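You operate a simulated robot arm through the tools that you are given. There is no shell and no other tool. Be economical: measure what you need, move in short steps, check, and stop when the job is done.

You run a simulated robot arm. Do the job below in one go: nothing can be reset, and whatever is moved stays where it is left.

TASK
Get the flow plate ready for the next test.
Fine: park the blue slide, scrape the crust off, oil the plate's middle with the dauber from the tin, then stand the ring there; tools back. Set down upright: small orange scraper, oil dauber with the purple grip, steel flow ring. A coat counts when it lies all over at full strength: go over it till it gets no stronger. What is to be rubbed or washed off counts as gone when no trace of it is left.

The check looks at the end state, three seconds after you hand in, the way a careful person would. Anything else that was tipped, shoved, dropped, spilled or broken makes it a failure.

THE ROBOT
A 6-joint arm with a fingered hand, fixed in place. Base frame: the origin is at the foot of the arm, x ahead of it, y to its left, z up. Units: mm, rad, N and s.
With the tool pointing down near the work surface it reaches from about 300 to 800 mm from the base axis. Its first joint turns from -2.897 to 2.897 rad. Payload 4 kg.
Tool frame: the origin (TCP) lies between the finger pads and is the grasp point; the fingertips stand 26 mm ahead of it; z points along the fingers, y is the line along which they close. The gripper opens to 132 mm. The gripper's body begins 73 mm behind the TCP. The gripper is a hand of 5 fingers: y runs from the thumb to the fingers, the wrist lies at [0, 0, -239] in the tool frame.
Orientation is that of the tool frame in the base frame, as a unit quaternion [x, y, z, w]. With the fingers straight down and closing along the base's y, the tool's x points along the base's -x, its y along +y and its z along -z.

THE INTERFACE
- The arm moves only by the tool send_rows. Its argument "moves" is a list of rows, each a list of 6 numbers: the shift along the tool's x, y, z in mm, then the turn, a rotation vector about the tool's x, y, z in rad. In form: [[tx, ty, tz, rx, ry, rz], ...]. A call has 1 to 12 rows; each row is the pose to reach, as a shift and turn from the pose commanded when the call began, along the tool's axes at that moment. A row lasts 0.2 s, in which the tool goes at most 50 mm and 0.15 rad; a call with a longer step from one row to the next is refused whole. A pose out of reach is approached as far as the arm can. The call stops where the force on the tool passes 40 N (or 10 N more than at its start, if that is more) or the arm is blocked; 0.2 s more then pass. In this call time passes only in rows, and 0.2 s behind the last. The reply holds the time, the measured pose of the TCP, the force on the tool along the base axes, the opening and the grip force, in the units named above and with some noise, with the torque about the TCP (base axes, N m) and any sound that the robot's microphone picked up, and new pictures: "show" is both (left out), scene, wrist or none.
- Cameras (640 x 400 px; columns grow to the right, rows downward): "scene" is fixed at [399.9, 651.3, 1526.6]; the picture's right is [-0.92, -0.39, 0.00], its down [-0.30, 0.71, -0.64] and it looks along [0.25, -0.59, -0.77] (base axes); focal length 214 px, centre (320, 200). "wrist" rides on the gripper at [85, 2, -97] in the tool frame; the picture's right is [-0.02, 1.00, 0.00], its down [-0.75, -0.02, -0.66] and it looks along [-0.66, -0.01, 0.75] (tool axes); focal length 270 px, centre (320, 200). There is no depth. A picture from a camera that has moved, and an enlarged one, comes with that camera's place and axes in the base frame and with its lens.
- set_fingers(finger1, finger2, finger3, finger4, thumb_bend): sets how far each is bent, from 0 (flat) to 1 (curled in); at 0.3 the hand is open as for a grip, at 0.7 the pads meet at the TCP. One left out holds its place. A second passes; each finger stops where it meets its share of the squeeze, and holds until it gets a number again. It is the only way to open and close the hand. It gives what a move gives, with no picture; readings hold the bend of each and the force on the fingers (four entries, about 0 where the hand has none), thumb and palm.
- zoom(camera, box): a new picture of the part [left, top, right, bottom] of that camera's present view, enlarged. No time passes.
- job_done(): hands the job in; it is judged then, once.

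Work in short steps. Places have to be worked out from the pictures, the camera data and where the tool is seen: move nearer, look again, correct. Check each grasp and each placing, and mend what went wrong. You have 120 turns and 200 pictures in all, those below and enlarged ones among them. Open the gripper and draw the arm clear of the work before you hand the job in, unless the task says otherwise.

The tools are called as a command line: name --pt "numbers of a row" for each row, then --argument value for the rest, lists and objects as JSON in quotes. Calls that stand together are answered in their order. send_rows: Moves the arm, as the interface text tells. Its arguments: {"type":"object","properties":{"moves":{"type":"array","items":{"type":"array","items":{"type":"number"}}},"show":{"type":"string","enum":["both","scene","wrist","none"]}},"required":["moves"]} The other tools are called the same way: set_fingers (finger1, finger2, finger3, finger4, thumb_bend) moves the fingers one by one; zoom (camera, box) takes an enlarged picture of a part of a camera's view; job_done () hands the job in.

At the start:

```text
clock: 0.0
ee_pos: [376.5, 42.5, 1350.9]
ee_rot: [0.0, 1.0, -0.001, 0.001]
wrist_force: [0.5, -0.7, -0.6]
ft_torque: [-0.02, -0.01, 0.01]
width: 131.8
grip_force: 0.1
shape: jaw
bend: [0.3, 0.3, 0.3, 0.3, 0.3]
finger forces: [0.0, 0.0, 0.0, 0.0, 0.0, 0.0]
```

scene: 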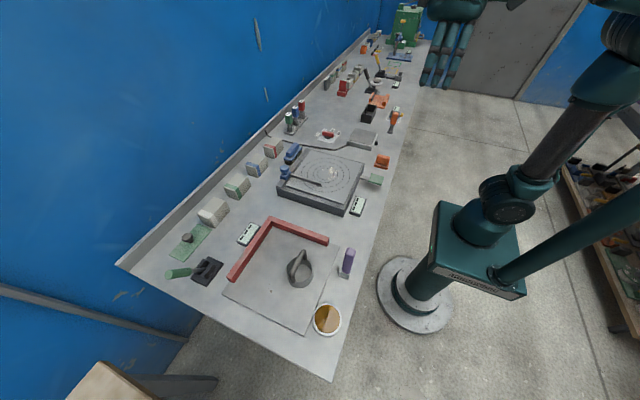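
wrist: 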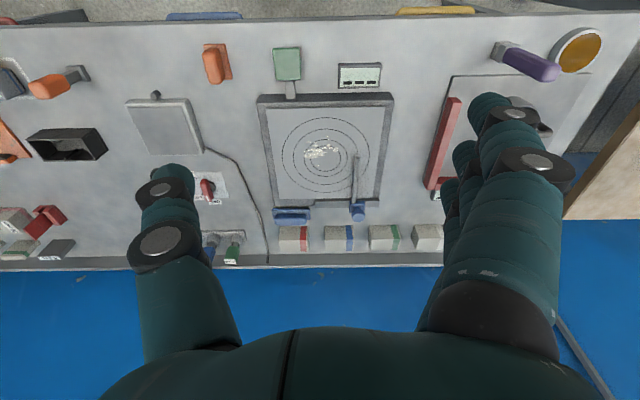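

I'll look closer at the bench before moving: zoom on the flow plate area and the tool area.

zoom --camera "scene" --box '[250, 120, 410, 220]'

zoom --camera "scene" --box '[210, 200, 370, 340]'

zoom --camera "wrist" --box '[240, 30, 420, 240]'

```text
4.00 times, centred on (330, 170) of scene
camera zoom: at [399.9, 651.3, 1526.6], right [-0.92, -0.39, 0.0], down [-0.3, 0.71, -0.64], along [0.25, -0.59, -0.77], focal length 858 px, centre (280, 320)
```

zoom: 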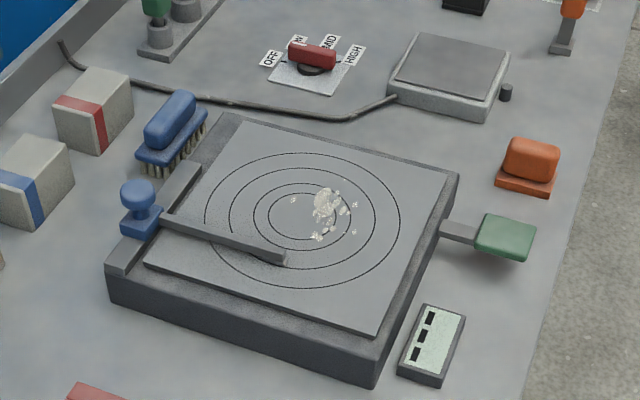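

```text
2.86 times, centred on (290, 270) of scene
camera zoom: at [399.9, 651.3, 1526.6], right [-0.92, -0.39, 0.0], down [-0.3, 0.71, -0.64], along [0.25, -0.59, -0.77], focal length 613 px, centre (406, 0)
```

zoom: 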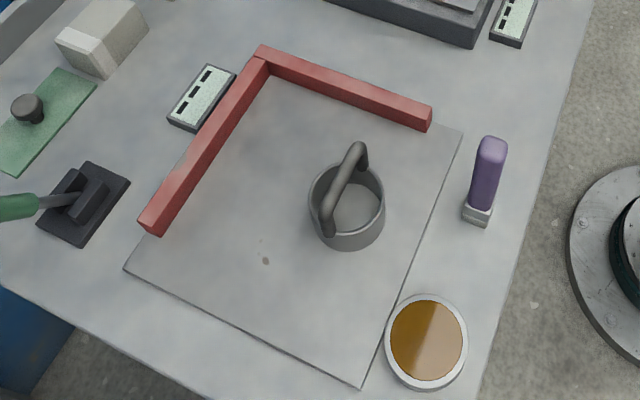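

```text
1.90 times, centred on (330, 135) of wrist
camera zoom: at [291.8, 43.5, 1447.1], right [0.02, 1.0, 0.0], down [0.75, -0.02, 0.66], along [0.66, -0.01, -0.75], focal length 515 px, centre (301, 324)
```

zoom: 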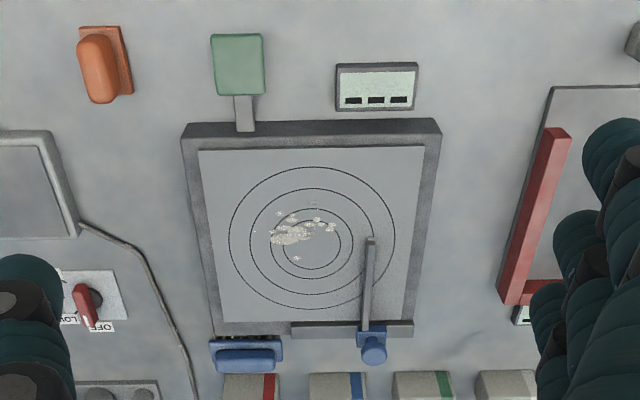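

Rough triangulation puts the plate centre at about (610, 52), with its top around z 945. There are several orange items, so I'll check which is the scraper.

zoom --camera "scene" --box '[330, 80, 410, 180]'

zoom --camera "wrist" --box '[0, 20, 260, 220]'

send_rows --pt "-20 0 45 0 0 0" --pt "-40 0 90 0 0 0" --pt "-50 0 135 0 0 0" --pt "-50 0 180 0 0 0" --show "wrist"

```text
4.00 times, centred on (370, 130) of scene
camera zoom: at [399.9, 651.3, 1526.6], right [-0.92, -0.39, 0.0], down [-0.3, 0.71, -0.64], along [0.25, -0.59, -0.77], focal length 858 px, centre (120, 480)
```

zoom: 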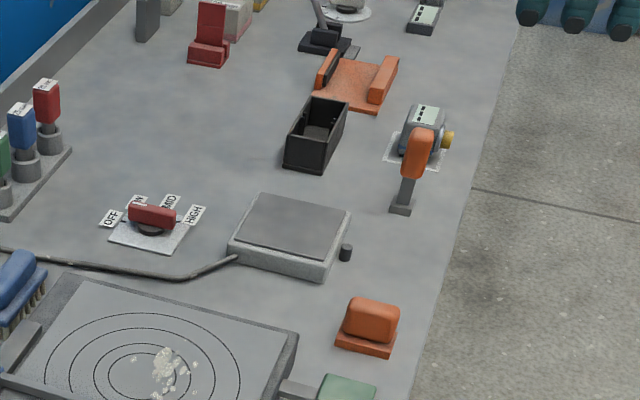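

```text
2.00 times, centred on (130, 120) of wrist
camera zoom: at [291.8, 43.5, 1447.1], right [0.02, 1.0, 0.0], down [0.75, -0.02, 0.66], along [0.66, -0.01, -0.75], focal length 541 px, centre (700, 360)
```

zoom: 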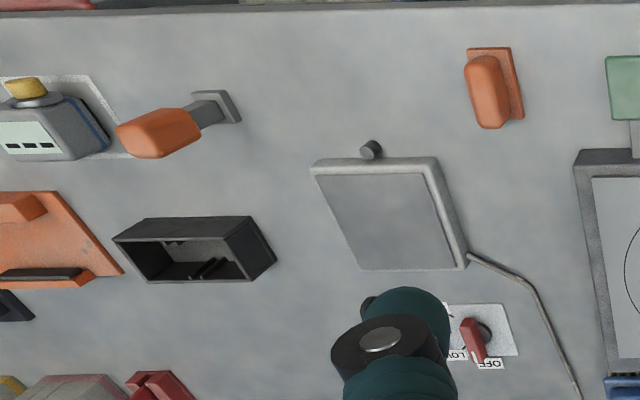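

```text
clock: 1.0
ee_pos: [427.3, 43.3, 1170.8]
ee_rot: [-0.001, 1.0, -0.001, 0.001]
wrist_force: [-0.4, -0.4, 0.5]
ft_torque: [-0.02, 0.04, 0.01]
width: 131.8
grip_force: 0.0
shape: jaw
bend: [0.3, 0.3, 0.3, 0.3, 0.3]
finger forces: [0.0, 0.1, 0.0, 0.0, 0.1, 0.0]
camera wrist: at [342.7, 44.6, 1266.1], right [0.02, 1.0, 0.0], down [0.75, -0.02, 0.66], along [0.66, -0.01, -0.75], focal length 270 px, centre (320, 200)
```

wrist: 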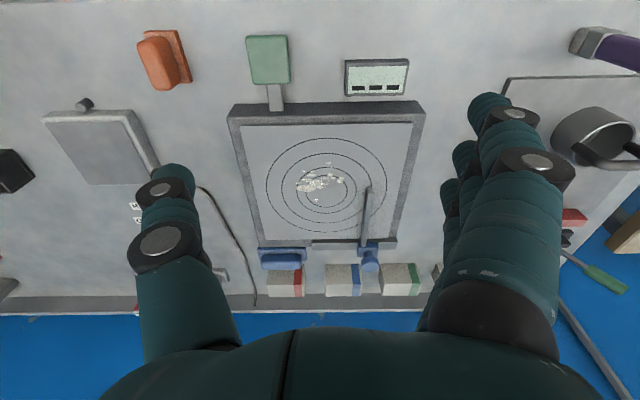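

Two orange candidates. I zoom on the near orange block, the slide and the plate from here.

zoom --camera "wrist" --box '[120, 15, 220, 105]'

zoom --camera "wrist" --box '[225, 100, 430, 290]'

zoom --camera "scene" --box '[370, 100, 410, 180]'

```text
4.44 times, centred on (170, 60) of wrist
camera zoom: at [342.7, 44.6, 1266.1], right [0.02, 1.0, 0.0], down [0.75, -0.02, 0.66], along [0.66, -0.01, -0.75], focal length 1201 px, centre (987, 822)
```

zoom: 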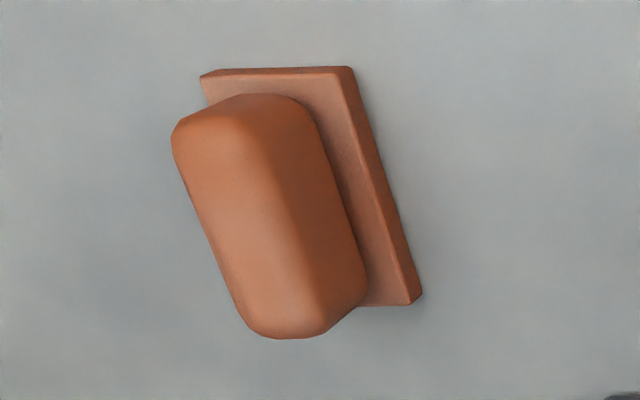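

```text
2.11 times, centred on (328, 195) of wrist
camera zoom: at [342.7, 44.6, 1266.1], right [0.02, 1.0, 0.0], down [0.75, -0.02, 0.66], along [0.66, -0.01, -0.75], focal length 569 px, centre (304, 210)
```

zoom: 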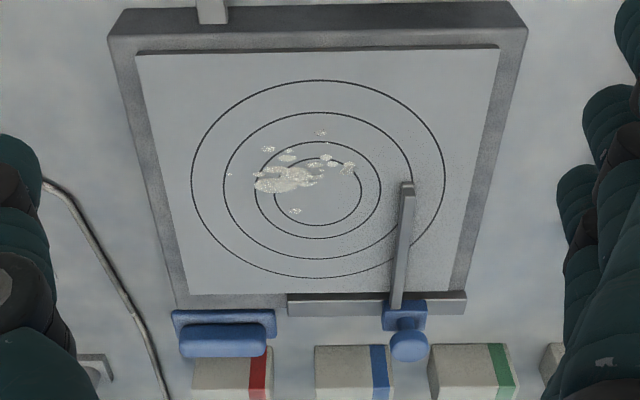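

```text
5.00 times, centred on (390, 140) of scene
camera zoom: at [399.9, 651.3, 1526.6], right [-0.92, -0.39, 0.0], down [-0.3, 0.71, -0.64], along [0.25, -0.59, -0.77], focal length 1072 px, centre (-30, 500)
```

zoom: 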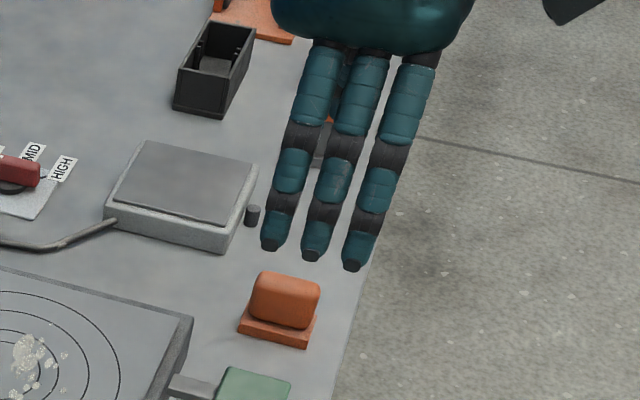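

I need a closer look at both orange candidates, so I move toward −y over them.

send_rows --pt "20 -50 0 0 0 0" --pt "40 -100 0 0 0 0" --pt "60 -150 0 0 0 0" --pt "80 -200 0 0 0 0" --pt "100 -250 0 0 0 0" --pt "100 -300 0 0 0 0" --show "wrist"

```text
refused: row 1 steps farther than a row can; nothing moved
```

send_rows --pt "15 -45 0 0 0 0" --pt "30 -90 0 0 0 0" --pt "45 -135 0 0 0 0" --pt "60 -180 0 0 0 0" --pt "75 -225 0 0 0 0" --pt "90 -270 0 0 0 0" --show "wrist"

```text
clock: 2.4
ee_pos: [336.6, -228.5, 1170.7]
ee_rot: [0.0, 1.0, 0.0, 0.001]
wrist_force: [-0.6, 0.4, 0.0]
ft_torque: [0.03, -0.03, -0.01]
width: 131.8
grip_force: 0.0
shape: jaw
bend: [0.3, 0.3, 0.3, 0.3, 0.3]
finger forces: [0.0, 0.1, 0.0, 0.0, 0.0, 0.1]
camera wrist: at [252.6, -226.7, 1267.0], right [0.02, 1.0, 0.0], down [0.75, -0.01, 0.66], along [0.66, -0.01, -0.75], focal length 270 px, centre (320, 200)
```

wrist: 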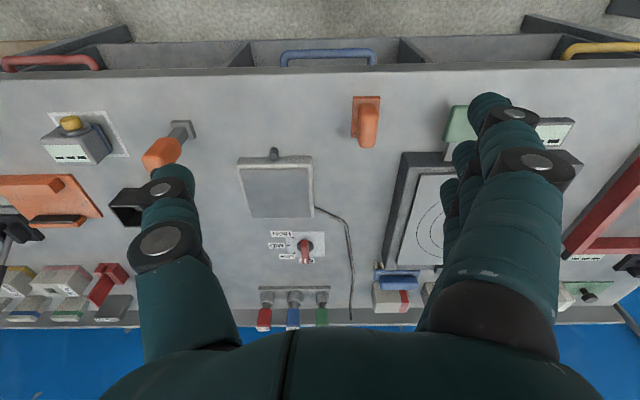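

zoom --camera "wrist" --box '[330, 80, 400, 160]'

zoom --camera "wrist" --box '[120, 100, 220, 180]'

zoom --camera "scene" --box '[370, 100, 410, 140]'

```text
5.00 times, centred on (365, 120) of wrist
camera zoom: at [252.6, -226.7, 1267.0], right [0.02, 1.0, 0.0], down [0.75, -0.01, 0.66], along [0.66, -0.01, -0.75], focal length 1351 px, centre (95, 600)
```

zoom: 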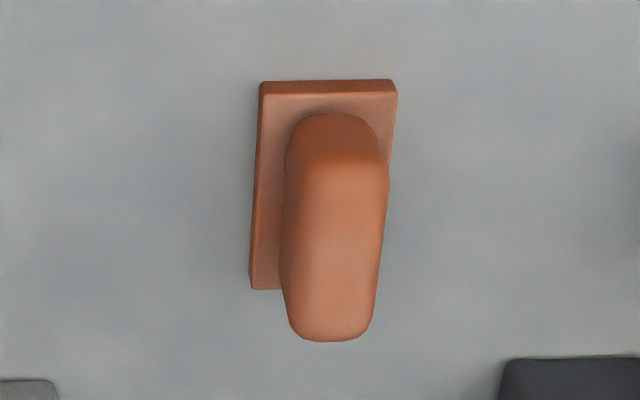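

```text
5.00 times, centred on (170, 140) of wrist
camera zoom: at [252.6, -226.7, 1267.0], right [0.02, 1.0, 0.0], down [0.75, -0.01, 0.66], along [0.66, -0.01, -0.75], focal length 1351 px, centre (1070, 500)
```

zoom: 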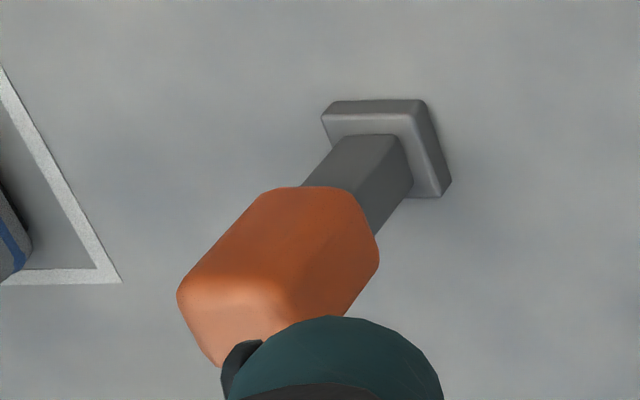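

```text
10.00 times, centred on (390, 120) of scene
camera zoom: at [399.9, 651.3, 1526.6], right [-0.92, -0.39, 0.0], down [-0.3, 0.71, -0.64], along [0.25, -0.59, -0.77], focal length 2145 px, centre (-380, 1000)
```

zoom: 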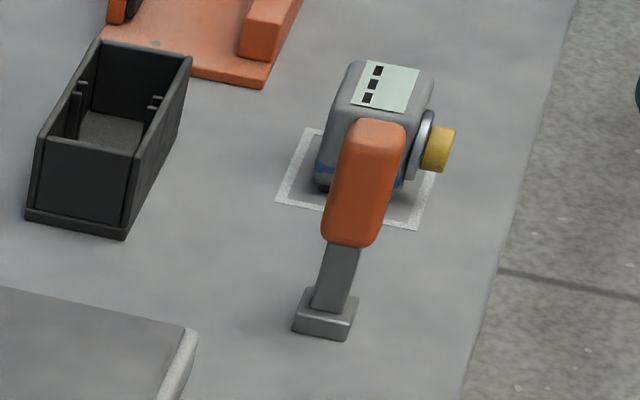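

Working assumption: the all-orange block near the plate at about (438, −160), grip top z≈905, is the scraper. The upright orange-grip tool with the small foot looks like the tamper. Table z is about 850 and the plate top about 922. Next I look closely at the plate and slide.

send_rows --pt "-25 40 0 0 0 0" --pt "-50 80 0 0 0 0" --pt "-75 120 10 0 0 0" --pt "-100 160 20 0 0 0" --pt "-125 200 30 0 0 0" --pt "-150 240 40 0 0 0" --pt "-170 280 50 0 0 0" --pt "-190 320 50 0 0 0" --show "wrist"

zoom --camera "wrist" --box '[220, 170, 440, 310]'

```text
clock: 4.2
ee_pos: [523.4, 91.9, 1121.2]
ee_rot: [0.0, 1.0, 0.001, 0.001]
wrist_force: [0.5, -0.7, 0.2]
ft_torque: [-0.01, 0.0, 0.0]
width: 131.7
grip_force: 0.1
shape: jaw
bend: [0.3, 0.3, 0.3, 0.3, 0.3]
finger forces: [0.0, 0.1, 0.0, 0.1, 0.0, 0.1]
camera wrist: at [438.5, 92.8, 1216.8], right [0.02, 1.0, 0.0], down [0.75, -0.02, 0.66], along [0.66, -0.01, -0.75], focal length 270 px, centre (320, 200)
```

wrist: 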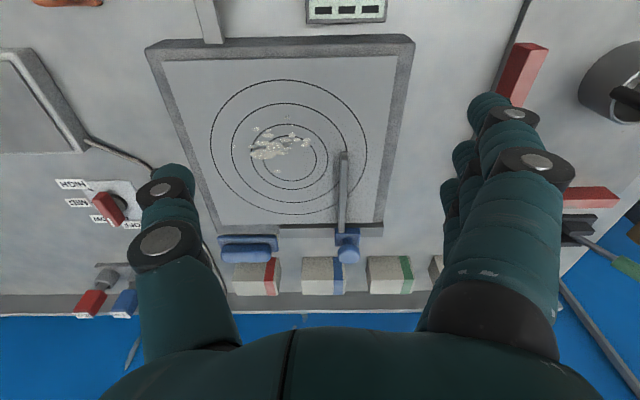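

```text
2.86 times, centred on (330, 240) of wrist
camera zoom: at [438.5, 92.8, 1216.8], right [0.02, 1.0, 0.0], down [0.75, -0.02, 0.66], along [0.66, -0.01, -0.75], focal length 772 px, centre (291, 86)
```

zoom: 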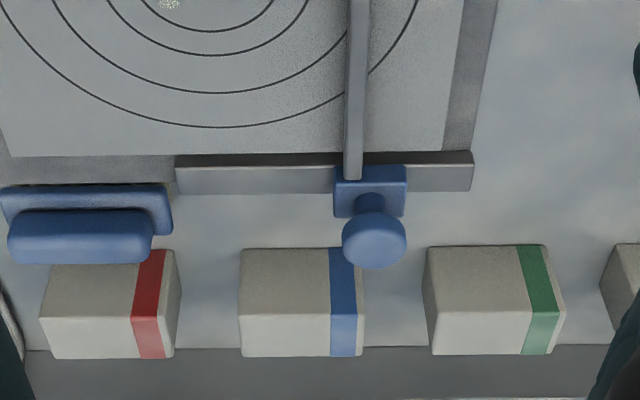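

The knob top triangulates to about (766, 131, 967). The rail's free end is at y≈188, so parking (arm clear of the rings) means about 37 mm toward +y. I narrow the hand and go above the knob.

set_fingers --finger1 0.5 --finger2 0.5 --finger3 0.5 --finger4 0.5 --thumb_bend 0.5

send_rows --pt "-40 7 0 0 0 0" --pt "-80 14 10 0 0 0" --pt "-120 21 25 0 0 0" --pt "-160 28 40 0 0 0" --pt "-200 35 60 0 0 0" --pt "-243 39 80 0 0 0" --show "both"

```text
clock: 5.2
ee_pos: [522.5, 91.7, 1119.9]
ee_rot: [0.0, 1.0, 0.0, 0.001]
wrist_force: [-0.3, 0.7, -0.3]
ft_torque: [-0.01, 0.01, -0.02]
width: 76.1
grip_force: 0.0
shape: fingers
bend: [0.5, 0.5, 0.5, 0.5, 0.5]
finger forces: [0.1, 0.1, 0.0, 0.1, 0.0, 0.0]
```

```text
clock: 6.6
ee_pos: [767.4, 130.6, 1044.2]
ee_rot: [0.0, 1.0, 0.001, 0.002]
wrist_force: [-0.6, 0.0, 3.5]
ft_torque: [0.05, -0.16, 0.03]
width: 75.8
grip_force: 0.0
shape: fingers
bend: [0.5, 0.5, 0.5, 0.5, 0.5]
finger forces: [0.0, 0.1, 0.1, 0.0, 0.0, 0.0]
camera wrist: at [682.9, 131.5, 1139.3], right [0.02, 1.0, 0.0], down [0.75, -0.01, 0.66], along [0.66, -0.01, -0.75], focal length 270 px, centre (320, 200)
```

scene: 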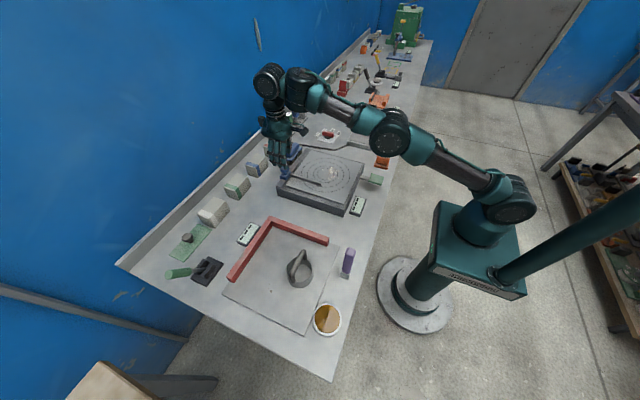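
wrist: 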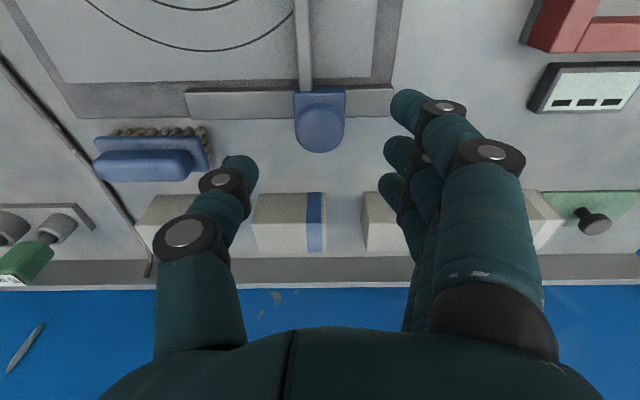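

The knob sits centred between thumb and fingers. I lower to TCP z≈965.

send_rows --pt "0 0 30 0 0 0" --pt "0 0 55 0 0 0" --pt "0 0 70 0 0 0" --pt "0 0 78 0 0 0" --show "wrist"

```text
clock: 7.6
ee_pos: [769.3, 130.6, 962.9]
ee_rot: [0.0, 1.0, 0.0, 0.002]
wrist_force: [-1.1, 0.1, 0.5]
ft_torque: [-0.02, -0.01, -0.03]
width: 76.1
grip_force: 0.1
shape: fingers
bend: [0.5, 0.5, 0.5, 0.5, 0.5]
finger forces: [0.0, 0.0, 0.1, 0.1, 0.0, 0.0]
camera wrist: at [685.4, 130.5, 1058.9], right [0.02, 1.0, 0.0], down [0.75, -0.02, 0.66], along [0.66, -0.01, -0.75], focal length 270 px, centre (320, 200)
```

wrist: 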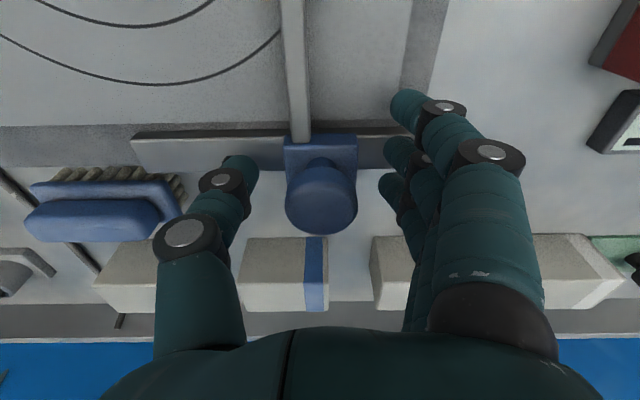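

Thumb is behind the knob (gap ≈21 mm). I push toward +y by 45 mm and watch the force.

send_rows --pt "0 12 0 0 0 0" --pt "0 20 0 0 0 0" --pt "0 27 0 0 0 0" --pt "0 33 0 0 0 0" --pt "0 39 0 0 0 0" --pt "0 45 0 0 0 0" --show "wrist"

```text
clock: 9.0
ee_pos: [770.5, 176.4, 962.9]
ee_rot: [-0.001, 1.0, 0.0, 0.001]
wrist_force: [-0.5, -1.0, -0.2]
ft_torque: [-0.01, 0.02, 0.01]
width: 76.5
grip_force: 0.5
shape: fingers
bend: [0.5, 0.5, 0.5, 0.5, 0.5]
finger forces: [0.1, 0.1, 0.0, 0.0, 0.9, 0.1]
camera wrist: at [686.1, 177.0, 1059.3], right [0.02, 1.0, 0.0], down [0.75, -0.02, 0.66], along [0.66, -0.01, -0.75], focal length 270 px, centre (320, 200)
```

wrist: 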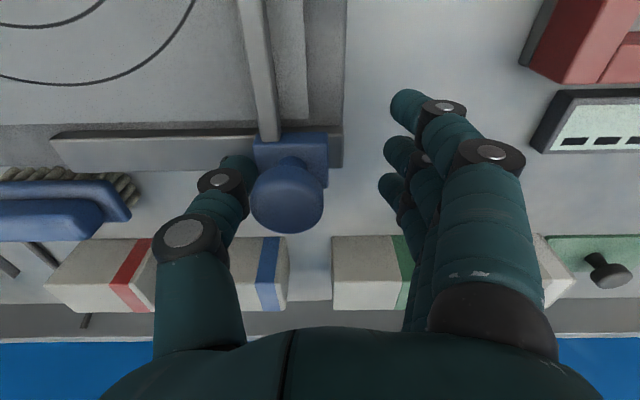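

The slide glides freely, with about 9 mm of rail left. I push the rest in small steps.

send_rows --pt "0 3 0 0 0 0" --pt "0 6 0 0 0 0" --show "wrist"

zoom --camera "wrist" --box '[220, 80, 380, 240]'

```text
clock: 9.6
ee_pos: [769.8, 181.3, 963.9]
ee_rot: [-0.001, 1.0, 0.0, 0.001]
wrist_force: [-0.4, -1.2, -0.2]
ft_torque: [0.01, 0.01, 0.01]
width: 76.4
grip_force: 0.5
shape: fingers
bend: [0.5, 0.5, 0.5, 0.5, 0.5]
finger forces: [0.0, 0.0, 0.0, 0.1, 0.9, 0.0]
camera wrist: at [685.8, 183.6, 1060.3], right [0.02, 1.0, 0.0], down [0.75, -0.02, 0.66], along [0.66, -0.01, -0.75], focal length 270 px, centre (320, 200)
```

wrist: 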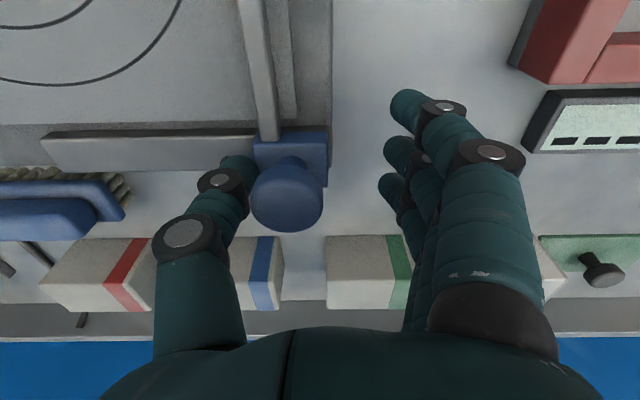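

```text
2.50 times, centred on (300, 160) of wrist
camera zoom: at [685.8, 183.6, 1060.3], right [0.02, 1.0, 0.0], down [0.75, -0.02, 0.66], along [0.66, -0.01, -0.75], focal length 676 px, centre (370, 300)
```

zoom: 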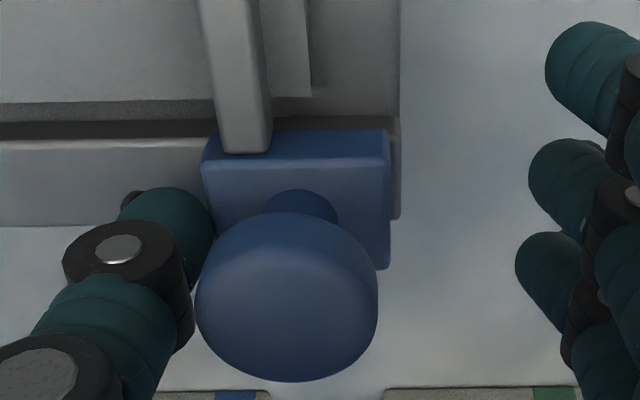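

About 2–3 mm is left; I nudge on to feel for the end stop.

send_rows --pt "0 1.5 0 0 0 0" --pt "0 3 0 0 0 0" --show "none"

zoom --camera "wrist" --box '[220, 80, 380, 240]'

```text
clock: 10.2
ee_pos: [769.4, 185.1, 964.7]
ee_rot: [0.0, 1.0, -0.001, 0.001]
wrist_force: [-0.3, -1.2, 0.0]
ft_torque: [-0.06, 0.0, -0.02]
width: 76.8
grip_force: 0.9
shape: fingers
bend: [0.5, 0.5, 0.5, 0.5, 0.5]
finger forces: [0.0, 0.0, 0.1, 0.0, 1.2, 0.1]
```

```text
2.50 times, centred on (300, 160) of wrist
camera zoom: at [685.7, 186.4, 1060.0], right [0.02, 1.0, 0.0], down [0.75, -0.02, 0.66], along [0.66, -0.01, -0.75], focal length 676 px, centre (370, 300)
```

zoom: 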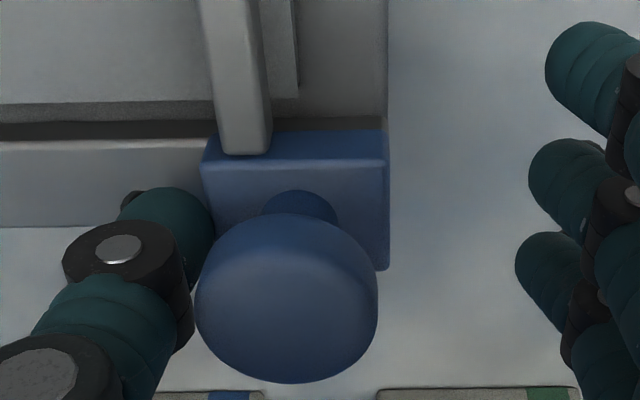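

The slide is now flush with the rail end. One tiny nudge will tell whether there's a stop.

send_rows --pt "0 1.2 0 0 0 0" --show "none"

zoom --camera "wrist" --box '[220, 80, 380, 240]'

```text
clock: 10.6
ee_pos: [770.4, 186.4, 964.1]
ee_rot: [0.0, 1.0, 0.001, 0.001]
wrist_force: [0.5, -1.9, 1.1]
ft_torque: [-0.03, -0.04, -0.02]
width: 76.5
grip_force: 0.7
shape: fingers
bend: [0.5, 0.5, 0.5, 0.5, 0.5]
finger forces: [0.0, 0.0, 0.0, 0.0, 1.2, 0.1]
```

```text
2.50 times, centred on (300, 160) of wrist
camera zoom: at [685.6, 187.6, 1059.7], right [0.02, 1.0, 0.0], down [0.75, -0.02, 0.66], along [0.66, -0.01, -0.75], focal length 676 px, centre (370, 300)
```

zoom: 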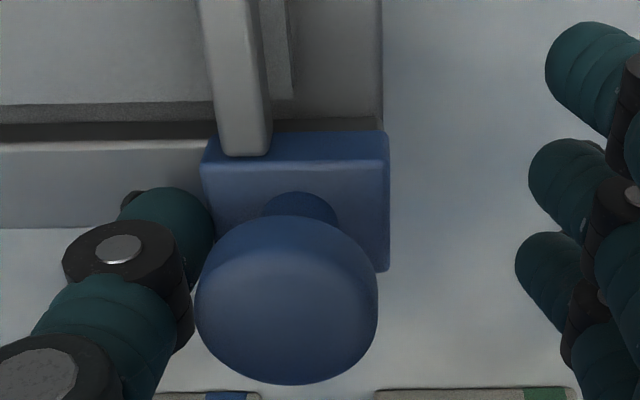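

No stop yet, with only about 1 N friction. I probe a few mm more, since overhang is still tiny.

send_rows --pt "0 1.5 0 0 0 0" --pt "0 3 0 0 0 0" --pt "0 4.5 0 0 0 0" --show "none"

zoom --camera "wrist" --box '[220, 80, 380, 240]'

```text
clock: 11.4
ee_pos: [769.6, 190.7, 963.4]
ee_rot: [0.001, 1.0, 0.0, 0.001]
wrist_force: [0.8, -1.8, 1.2]
ft_torque: [-0.03, -0.05, 0.01]
width: 76.7
grip_force: 0.5
shape: fingers
bend: [0.5, 0.5, 0.5, 0.5, 0.5]
finger forces: [0.0, 0.1, 0.0, 0.0, 1.5, 0.1]
```

```text
2.50 times, centred on (300, 160) of wrist
camera zoom: at [685.3, 192.2, 1059.2], right [0.02, 1.0, 0.0], down [0.75, -0.02, 0.66], along [0.66, -0.01, -0.75], focal length 676 px, centre (370, 300)
```

zoom: 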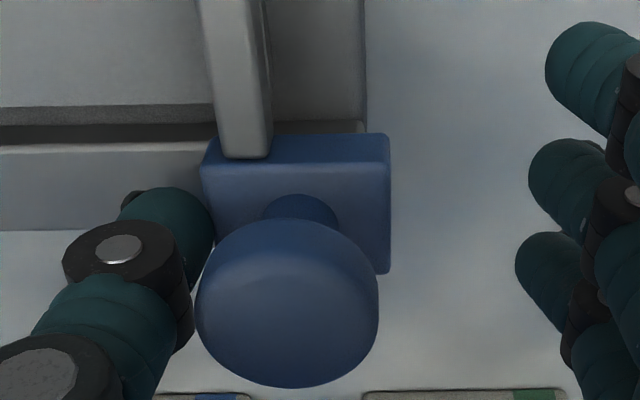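

Still gliding. I continue in small increments to find a stop.

send_rows --pt "0 1.5 0 0 0 0" --pt "0 3 0 0 0 0" --pt "0 4.5 0 0 0 0" --show "none"

zoom --camera "wrist" --box '[220, 80, 380, 240]'

```text
clock: 12.2
ee_pos: [768.5, 193.9, 963.2]
ee_rot: [0.0, 1.0, 0.0, 0.001]
wrist_force: [1.4, -1.7, 0.4]
ft_torque: [-0.07, -0.02, 0.06]
width: 76.4
grip_force: 0.6
shape: fingers
bend: [0.5, 0.5, 0.5, 0.5, 0.5]
finger forces: [0.0, 0.0, 0.0, 0.1, 1.2, 0.0]
```

```text
2.50 times, centred on (300, 160) of wrist
camera zoom: at [685.0, 196.2, 1059.3], right [0.02, 1.0, 0.0], down [0.75, -0.02, 0.66], along [0.66, -0.01, -0.75], focal length 676 px, centre (370, 300)
```

zoom: 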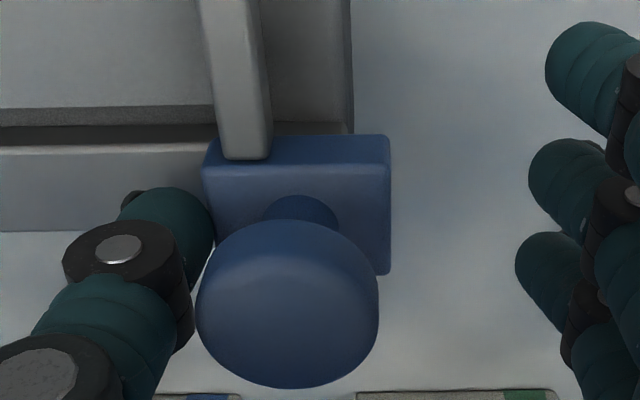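

Steady ~1.5 N friction means a guided slide. I continue until it stops or the overhang becomes unreasonable.

send_rows --pt "0 1.5 0 0 0 0" --pt "0 3 0 0 0 0" --pt "0 4.5 0 0 0 0" --pt "0 6 0 0 0 0" --show "scene"

zoom --camera "wrist" --box '[160, 0, 380, 240]'

```text
clock: 13.2
ee_pos: [769.5, 200.7, 962.3]
ee_rot: [0.0, 1.0, -0.001, 0.0]
wrist_force: [1.0, -0.4, 0.8]
ft_torque: [-0.03, -0.03, 0.0]
width: 76.7
grip_force: 0.7
shape: fingers
bend: [0.5, 0.5, 0.5, 0.5, 0.5]
finger forces: [0.0, 0.1, 0.0, 0.0, 1.1, 0.1]
```

scene: 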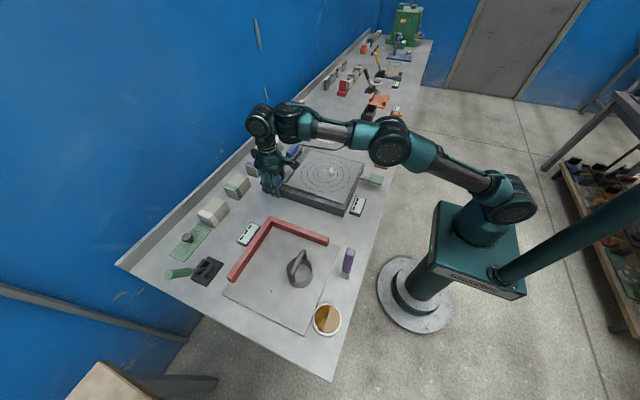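

```text
1.67 times, centred on (270, 120) of wrist
camera zoom: at [685.3, 202.5, 1059.7], right [0.02, 1.0, 0.0], down [0.75, -0.02, 0.66], along [0.66, -0.01, -0.75], focal length 450 px, centre (403, 333)
```

zoom: 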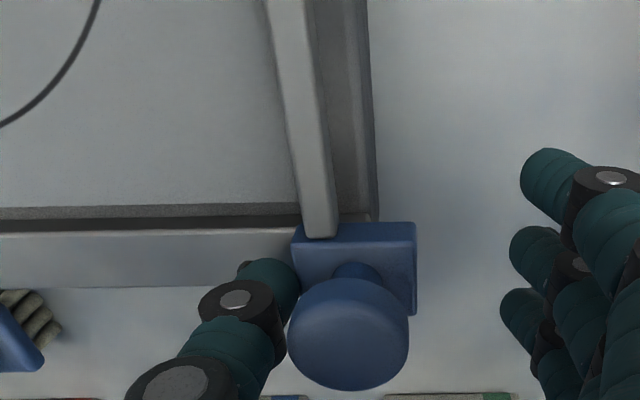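

The arm is now just past the plate edge. I probe 4 mm more for a stop.

send_rows --pt "0 1.5 0 0 0 0" --pt "0 3 0 0 0 0" --pt "0 4.5 0 0 0 0" --show "none"

zoom --camera "wrist" --box '[160, 0, 380, 240]'

```text
clock: 14.0
ee_pos: [770.7, 204.6, 963.4]
ee_rot: [0.001, 1.0, 0.001, 0.001]
wrist_force: [-0.2, -1.2, 0.8]
ft_torque: [-0.06, 0.01, 0.01]
width: 76.5
grip_force: 1.3
shape: fingers
bend: [0.5, 0.5, 0.5, 0.5, 0.5]
finger forces: [0.1, 0.0, 0.0, 0.1, 1.6, 0.1]
```

```text
1.67 times, centred on (270, 120) of wrist
camera zoom: at [685.7, 206.8, 1059.5], right [0.02, 1.0, 0.0], down [0.75, -0.02, 0.66], along [0.66, -0.01, -0.75], focal length 450 px, centre (403, 333)
```

zoom: 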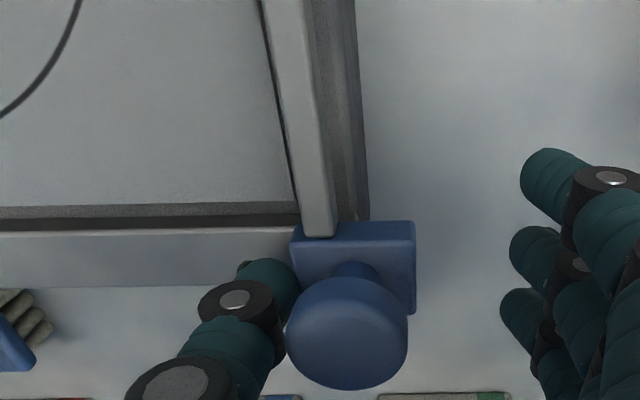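

Carriage centre is nearly at the rail end; one more 4 mm probe.

send_rows --pt "0 1.5 0 0 0 0" --pt "0 3 0 0 0 0" --pt "0 4.5 0 0 0 0" --show "none"

zoom --camera "wrist" --box '[160, 0, 380, 240]'

```text
clock: 14.8
ee_pos: [769.0, 210.0, 964.6]
ee_rot: [0.002, 1.0, 0.0, 0.001]
wrist_force: [0.8, -4.7, 0.5]
ft_torque: [-0.14, 0.02, 0.02]
width: 79.5
grip_force: 2.2
shape: fingers
bend: [0.5, 0.5, 0.5, 0.5, 0.49]
finger forces: [0.0, 0.1, 0.0, 0.1, 4.0, 0.0]
```

```text
1.67 times, centred on (270, 120) of wrist
camera zoom: at [685.4, 210.8, 1059.9], right [0.02, 1.0, 0.0], down [0.75, -0.02, 0.66], along [0.66, -0.01, -0.75], focal length 450 px, centre (403, 333)
```

zoom: 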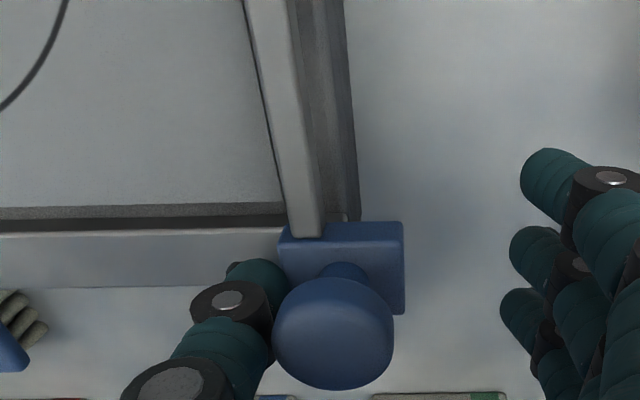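

Force rose and the slide held: that's the end stop, so it's parked. I back off, lift, and head toward the scraper.

send_rows --pt "0 -10 0 0 0 0" --pt "0 -18 0 0 0 0" --pt "0 -18 -40 0 0 0" --pt "0 -18 -88 0 0 0" --pt "20 -50 -120 0 0 0" --pt "50 -85 -140 0 0 0" --pt "80 -120 -140 0 0 0" --pt "110 -155 -140 0 0 0" --pt "140 -190 -140 0 0 0" --pt "170 -225 -140 0 0 0" --pt "200 -260 -140 0 0 0" --pt "230 -295 -140 0 0 0" --show "wrist"

```text
refused: row 6 steps farther than a row can; nothing moved
```

send_rows --pt "0 -10 0 0 0 0" --pt "0 -18 0 0 0 0" --pt "0 -18 -40 0 0 0" --pt "0 -18 -85 0 0 0" --pt "15 -45 -120 0 0 0" --pt "40 -80 -140 0 0 0" --pt "70 -115 -140 0 0 0" --pt "100 -150 -140 0 0 0" --pt "130 -185 -140 0 0 0" --pt "160 -220 -140 0 0 0" --pt "190 -255 -140 0 0 0" --pt "220 -290 -140 0 0 0" --show "scene"

zoom --camera "scene" --box '[250, 120, 410, 220]'

```text
clock: 17.4
ee_pos: [549.3, -82.6, 1101.9]
ee_rot: [0.001, 1.0, 0.001, 0.0]
wrist_force: [0.2, 0.1, 0.3]
ft_torque: [0.04, 0.01, 0.04]
width: 75.9
grip_force: 0.1
shape: fingers
bend: [0.5, 0.5, 0.5, 0.5, 0.5]
finger forces: [0.0, 0.0, 0.1, 0.0, 0.0, 0.1]
out of reach, approached as far as the arm can: row 4, 5
```

scene: 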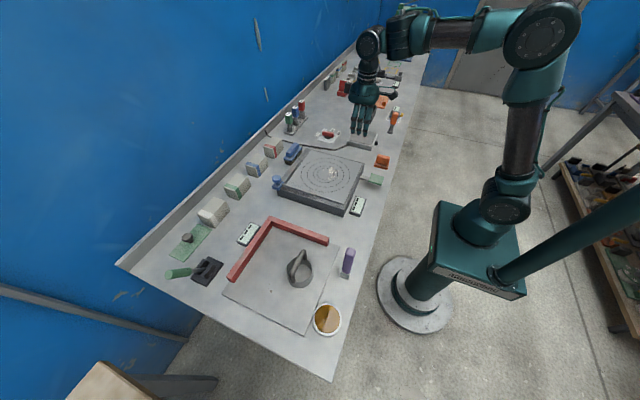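

```text
4.00 times, centred on (330, 170) of scene
camera zoom: at [399.9, 651.3, 1526.6], right [-0.92, -0.39, 0.0], down [-0.3, 0.71, -0.64], along [0.25, -0.59, -0.77], focal length 858 px, centre (280, 320)
```

zoom: 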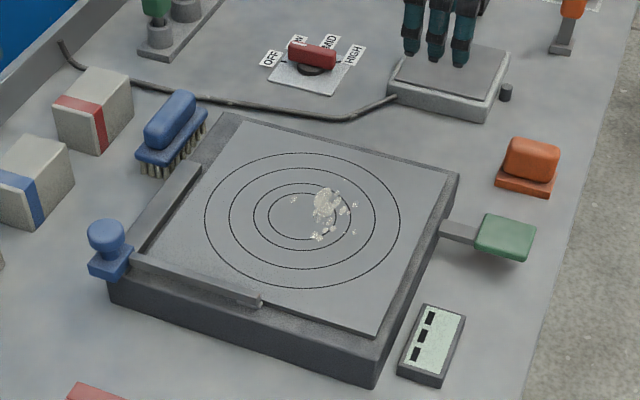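

Slide is parked clear. Now I go above the scraper at (438, −160).

send_rows --pt "30 -20 20 0 0 0" --pt "60 -40 40 0 0 0" --pt "90 -60 60 0 0 0" --pt "111 -77 95 0 0 0" --show "both"

```text
clock: 18.4
ee_pos: [438.8, -157.3, 1007.9]
ee_rot: [0.0, 1.0, 0.0, 0.0]
wrist_force: [-0.5, 0.2, 0.0]
ft_torque: [0.01, -0.07, -0.03]
width: 75.8
grip_force: 0.1
shape: fingers
bend: [0.5, 0.5, 0.5, 0.5, 0.5]
finger forces: [0.0, 0.0, 0.0, 0.0, 0.1, 0.0]
camera wrist: at [355.2, -156.4, 1104.1], right [0.02, 1.0, 0.0], down [0.75, -0.01, 0.66], along [0.66, -0.01, -0.75], focal length 270 px, centre (320, 200)
```

scene: 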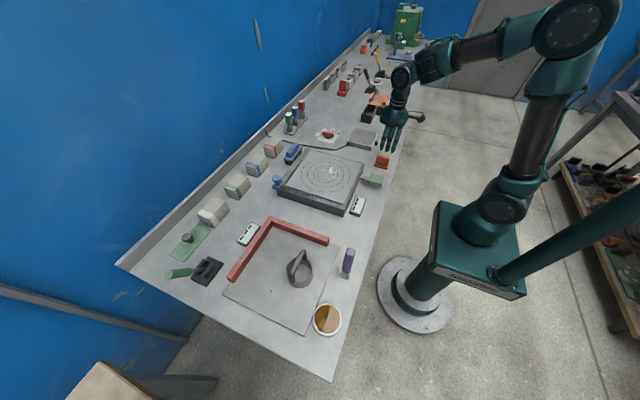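
wrist: 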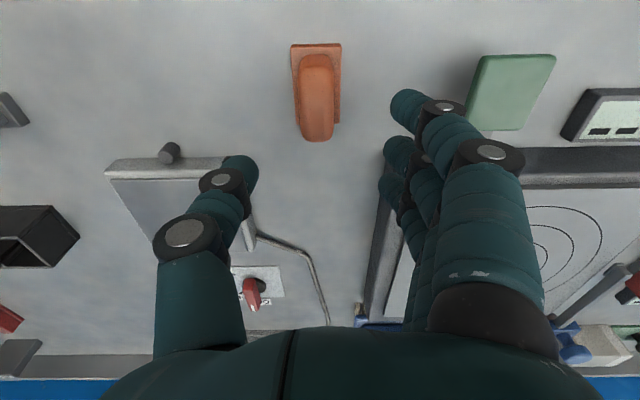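

Scraper centre confirmed at (438, −160). I descend to TCP z≈890 around the grip.

send_rows --pt "0 -3 40 0 0 0" --pt "0 -3 80 0 0 0" --pt "0 -3 105 0 0 0" --pt "0 -3 117 0 0 0" --show "wrist"

```text
clock: 19.5
ee_pos: [440.2, -160.9, 893.7]
ee_rot: [0.001, 1.0, -0.001, 0.002]
wrist_force: [-3.1, -0.1, 12.9]
ft_torque: [0.2, 0.32, 0.03]
width: 75.8
grip_force: 6.2
shape: fingers
bend: [0.5, 0.5, 0.5, 0.5, 0.5]
finger forces: [4.6, 2.6, 1.0, 0.1, 3.7, 0.0]
stopped in row 4: the force on the tool passed its limit at 52 N (the readings are from after the stop); the commanded pose is now the measured one
camera wrist: at [354.7, -159.4, 988.8], right [0.02, 1.0, 0.0], down [0.75, -0.01, 0.66], along [0.66, -0.02, -0.75], focal length 270 px, centre (320, 200)
```

wrist: 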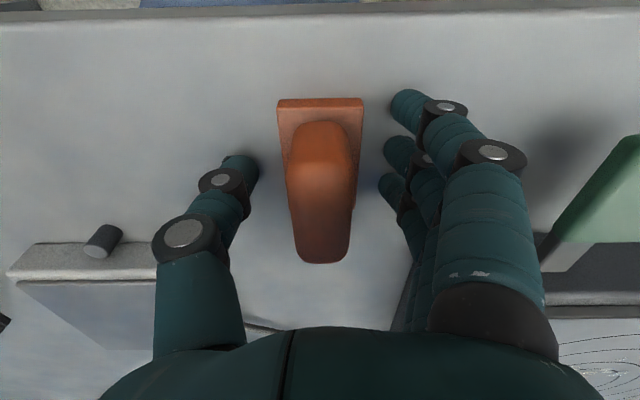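

Fingertips touched the table (tips reach ≈867, so table ≈ there). I lift 5 mm and close on the grip.

send_rows --pt "0 0 -5 0 0 0" --show "none"

set_fingers --finger1 0.7 --finger2 0.7 --finger3 0.7 --finger4 0.7 --thumb_bend 0.7

zoom --camera "wrist" --box '[160, 60, 480, 300]'

```text
clock: 19.9
ee_pos: [439.2, -161.4, 897.8]
ee_rot: [0.0, 1.0, -0.001, 0.001]
wrist_force: [-0.5, 0.0, -0.3]
ft_torque: [-0.02, -0.03, -0.02]
width: 75.2
grip_force: 0.1
shape: fingers
bend: [0.5, 0.5, 0.5, 0.5, 0.5]
finger forces: [0.0, 0.1, 0.0, 0.0, 0.0, 0.0]
```

```text
clock: 21.0
ee_pos: [439.1, -160.5, 899.9]
ee_rot: [0.0, 1.0, -0.001, 0.005]
wrist_force: [-3.7, 0.9, 11.4]
ft_torque: [0.06, 0.1, 0.02]
width: 36.9
grip_force: 19.2
shape: fingers
bend: [0.66, 0.66, 0.65, 0.7, 0.66]
finger forces: [5.8, 7.5, 9.8, 0.0, 15.3, 0.0]
stopped: the force on the tool passed its limit at 41 N (the readings are from after the stop); the commanded pose is now the measured one
```

```text
1.67 times, centred on (320, 180) of wrist
camera zoom: at [354.8, -159.6, 994.9], right [0.02, 1.0, 0.0], down [0.75, -0.01, 0.66], along [0.66, -0.02, -0.75], focal length 450 px, centre (320, 233)
```

zoom: 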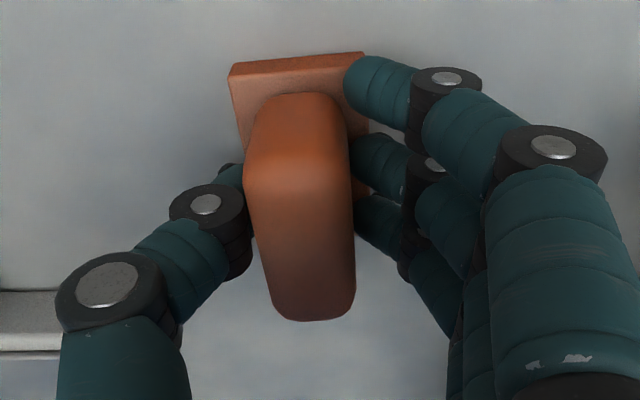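

The tips pressed down on the scraper's base during closing, giving a width of 37 instead of about 29. I reopen, rise 7 mm and regrip higher.

set_fingers --finger1 0.55 --finger2 0.55 --finger3 0.55 --finger4 0.55 --thumb_bend 0.55

send_rows --pt "0 0 -7 0 0 0" --show "wrist"

```text
clock: 22.0
ee_pos: [438.8, -160.4, 899.5]
ee_rot: [0.0, 1.0, -0.002, 0.003]
wrist_force: [0.6, 0.7, -0.1]
ft_torque: [0.03, 0.01, 0.01]
width: 58.9
grip_force: 0.0
shape: fingers
bend: [0.55, 0.55, 0.55, 0.55, 0.55]
finger forces: [0.0, 0.0, 0.0, 0.0, 0.1, 0.0]
```

```text
clock: 22.4
ee_pos: [439.8, -160.5, 904.8]
ee_rot: [0.0, 1.0, -0.001, 0.003]
wrist_force: [-0.2, -0.8, 0.0]
ft_torque: [0.02, 0.01, -0.01]
width: 59.1
grip_force: 0.1
shape: fingers
bend: [0.55, 0.55, 0.55, 0.55, 0.55]
finger forces: [0.0, 0.1, 0.1, 0.0, 0.0, 0.0]
camera wrist: at [354.5, -159.4, 1001.1], right [0.02, 1.0, 0.0], down [0.75, -0.01, 0.66], along [0.66, -0.02, -0.75], focal length 270 px, centre (320, 200)
```

wrist: 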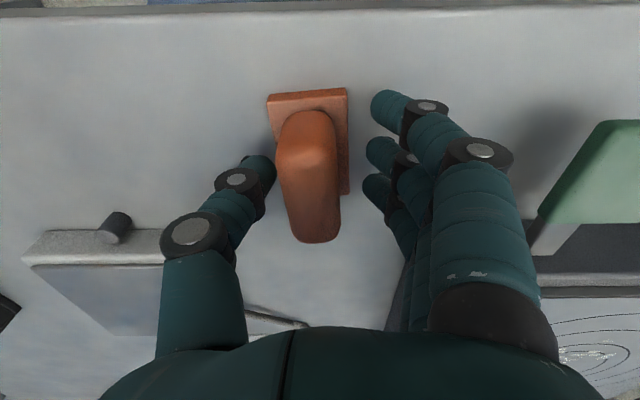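

The scraper shifted about 4 mm to −y. I re-centre and close fingers 1–3 and the thumb.

send_rows --pt "0 -4 0 0 0 0" --show "none"

set_fingers --finger1 0.72 --finger2 0.72 --finger3 0.72 --finger4 0.72 --thumb_bend 0.72

zoom --camera "wrist" --box '[160, 60, 480, 300]'

```text
clock: 22.8
ee_pos: [440.6, -165.2, 906.2]
ee_rot: [0.0, 1.0, -0.001, 0.003]
wrist_force: [-0.3, -0.7, -0.4]
ft_torque: [0.01, 0.0, 0.02]
width: 58.9
grip_force: 0.1
shape: fingers
bend: [0.55, 0.55, 0.55, 0.55, 0.55]
finger forces: [0.1, 0.1, 0.1, 0.1, 0.1, 0.1]
```

```text
clock: 23.8
ee_pos: [440.3, -165.8, 906.0]
ee_rot: [0.0, 1.0, -0.002, 0.004]
wrist_force: [0.9, -0.5, -0.9]
ft_torque: [-0.01, -0.04, -0.03]
width: 34.9
grip_force: 15.8
shape: fingers
bend: [0.7, 0.69, 0.67, 0.72, 0.66]
finger forces: [3.8, 5.3, 6.7, 0.0, 15.9, 0.0]
```

```text
1.67 times, centred on (320, 180) of wrist
camera zoom: at [354.8, -163.4, 1000.9], right [0.02, 1.0, 0.0], down [0.75, -0.01, 0.66], along [0.66, -0.02, -0.75], focal length 450 px, centre (320, 233)
```

zoom: 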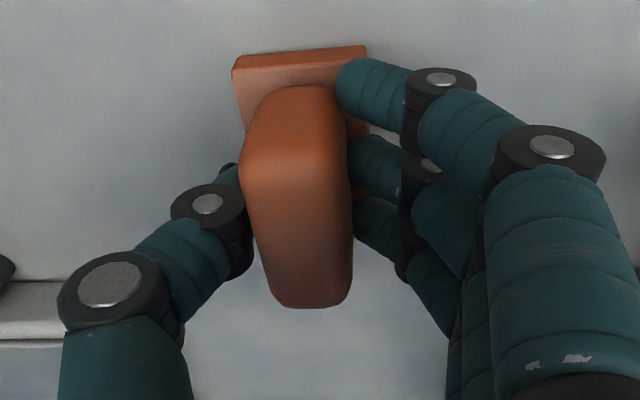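

Gripped with about 16 N. I lift 60 mm to check the hold and see how it hangs.

send_rows --pt "0 0 -5 0 0 0" --pt "0 0 -20 0 0 0" --pt "0 0 -40 0 0 0" --pt "0 0 -70 0 0 0" --show "wrist"

zoom --camera "scene" --box '[350, 80, 430, 180]'

```text
clock: 24.8
ee_pos: [439.2, -162.7, 973.9]
ee_rot: [0.0, 1.0, -0.001, 0.002]
wrist_force: [-0.5, -0.3, -0.2]
ft_torque: [0.01, 0.01, 0.02]
width: 34.9
grip_force: 15.9
shape: fingers
bend: [0.7, 0.69, 0.67, 0.72, 0.66]
finger forces: [4.1, 5.2, 6.5, 0.1, 15.8, 0.0]
camera wrist: at [354.1, -162.1, 1071.1], right [0.02, 1.0, 0.0], down [0.75, -0.01, 0.66], along [0.66, -0.02, -0.75], focal length 270 px, centre (320, 200)
```

wrist: 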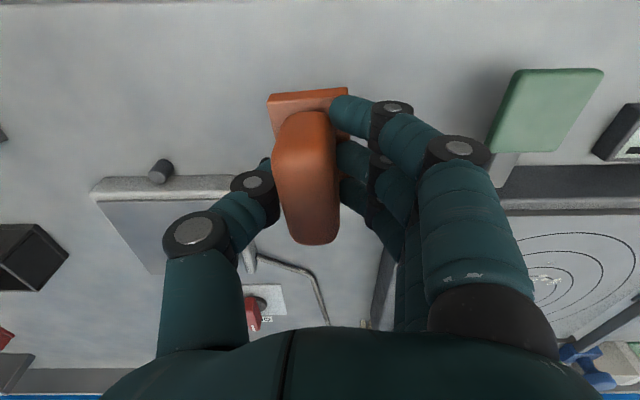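

```text
4.00 times, centred on (390, 130) of scene
camera zoom: at [399.9, 651.3, 1526.6], right [-0.92, -0.39, 0.0], down [-0.3, 0.71, -0.64], along [0.25, -0.59, -0.77], focal length 858 px, centre (40, 480)
```

zoom: 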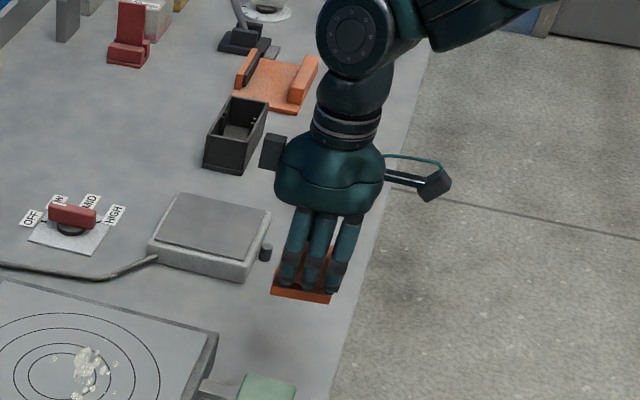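

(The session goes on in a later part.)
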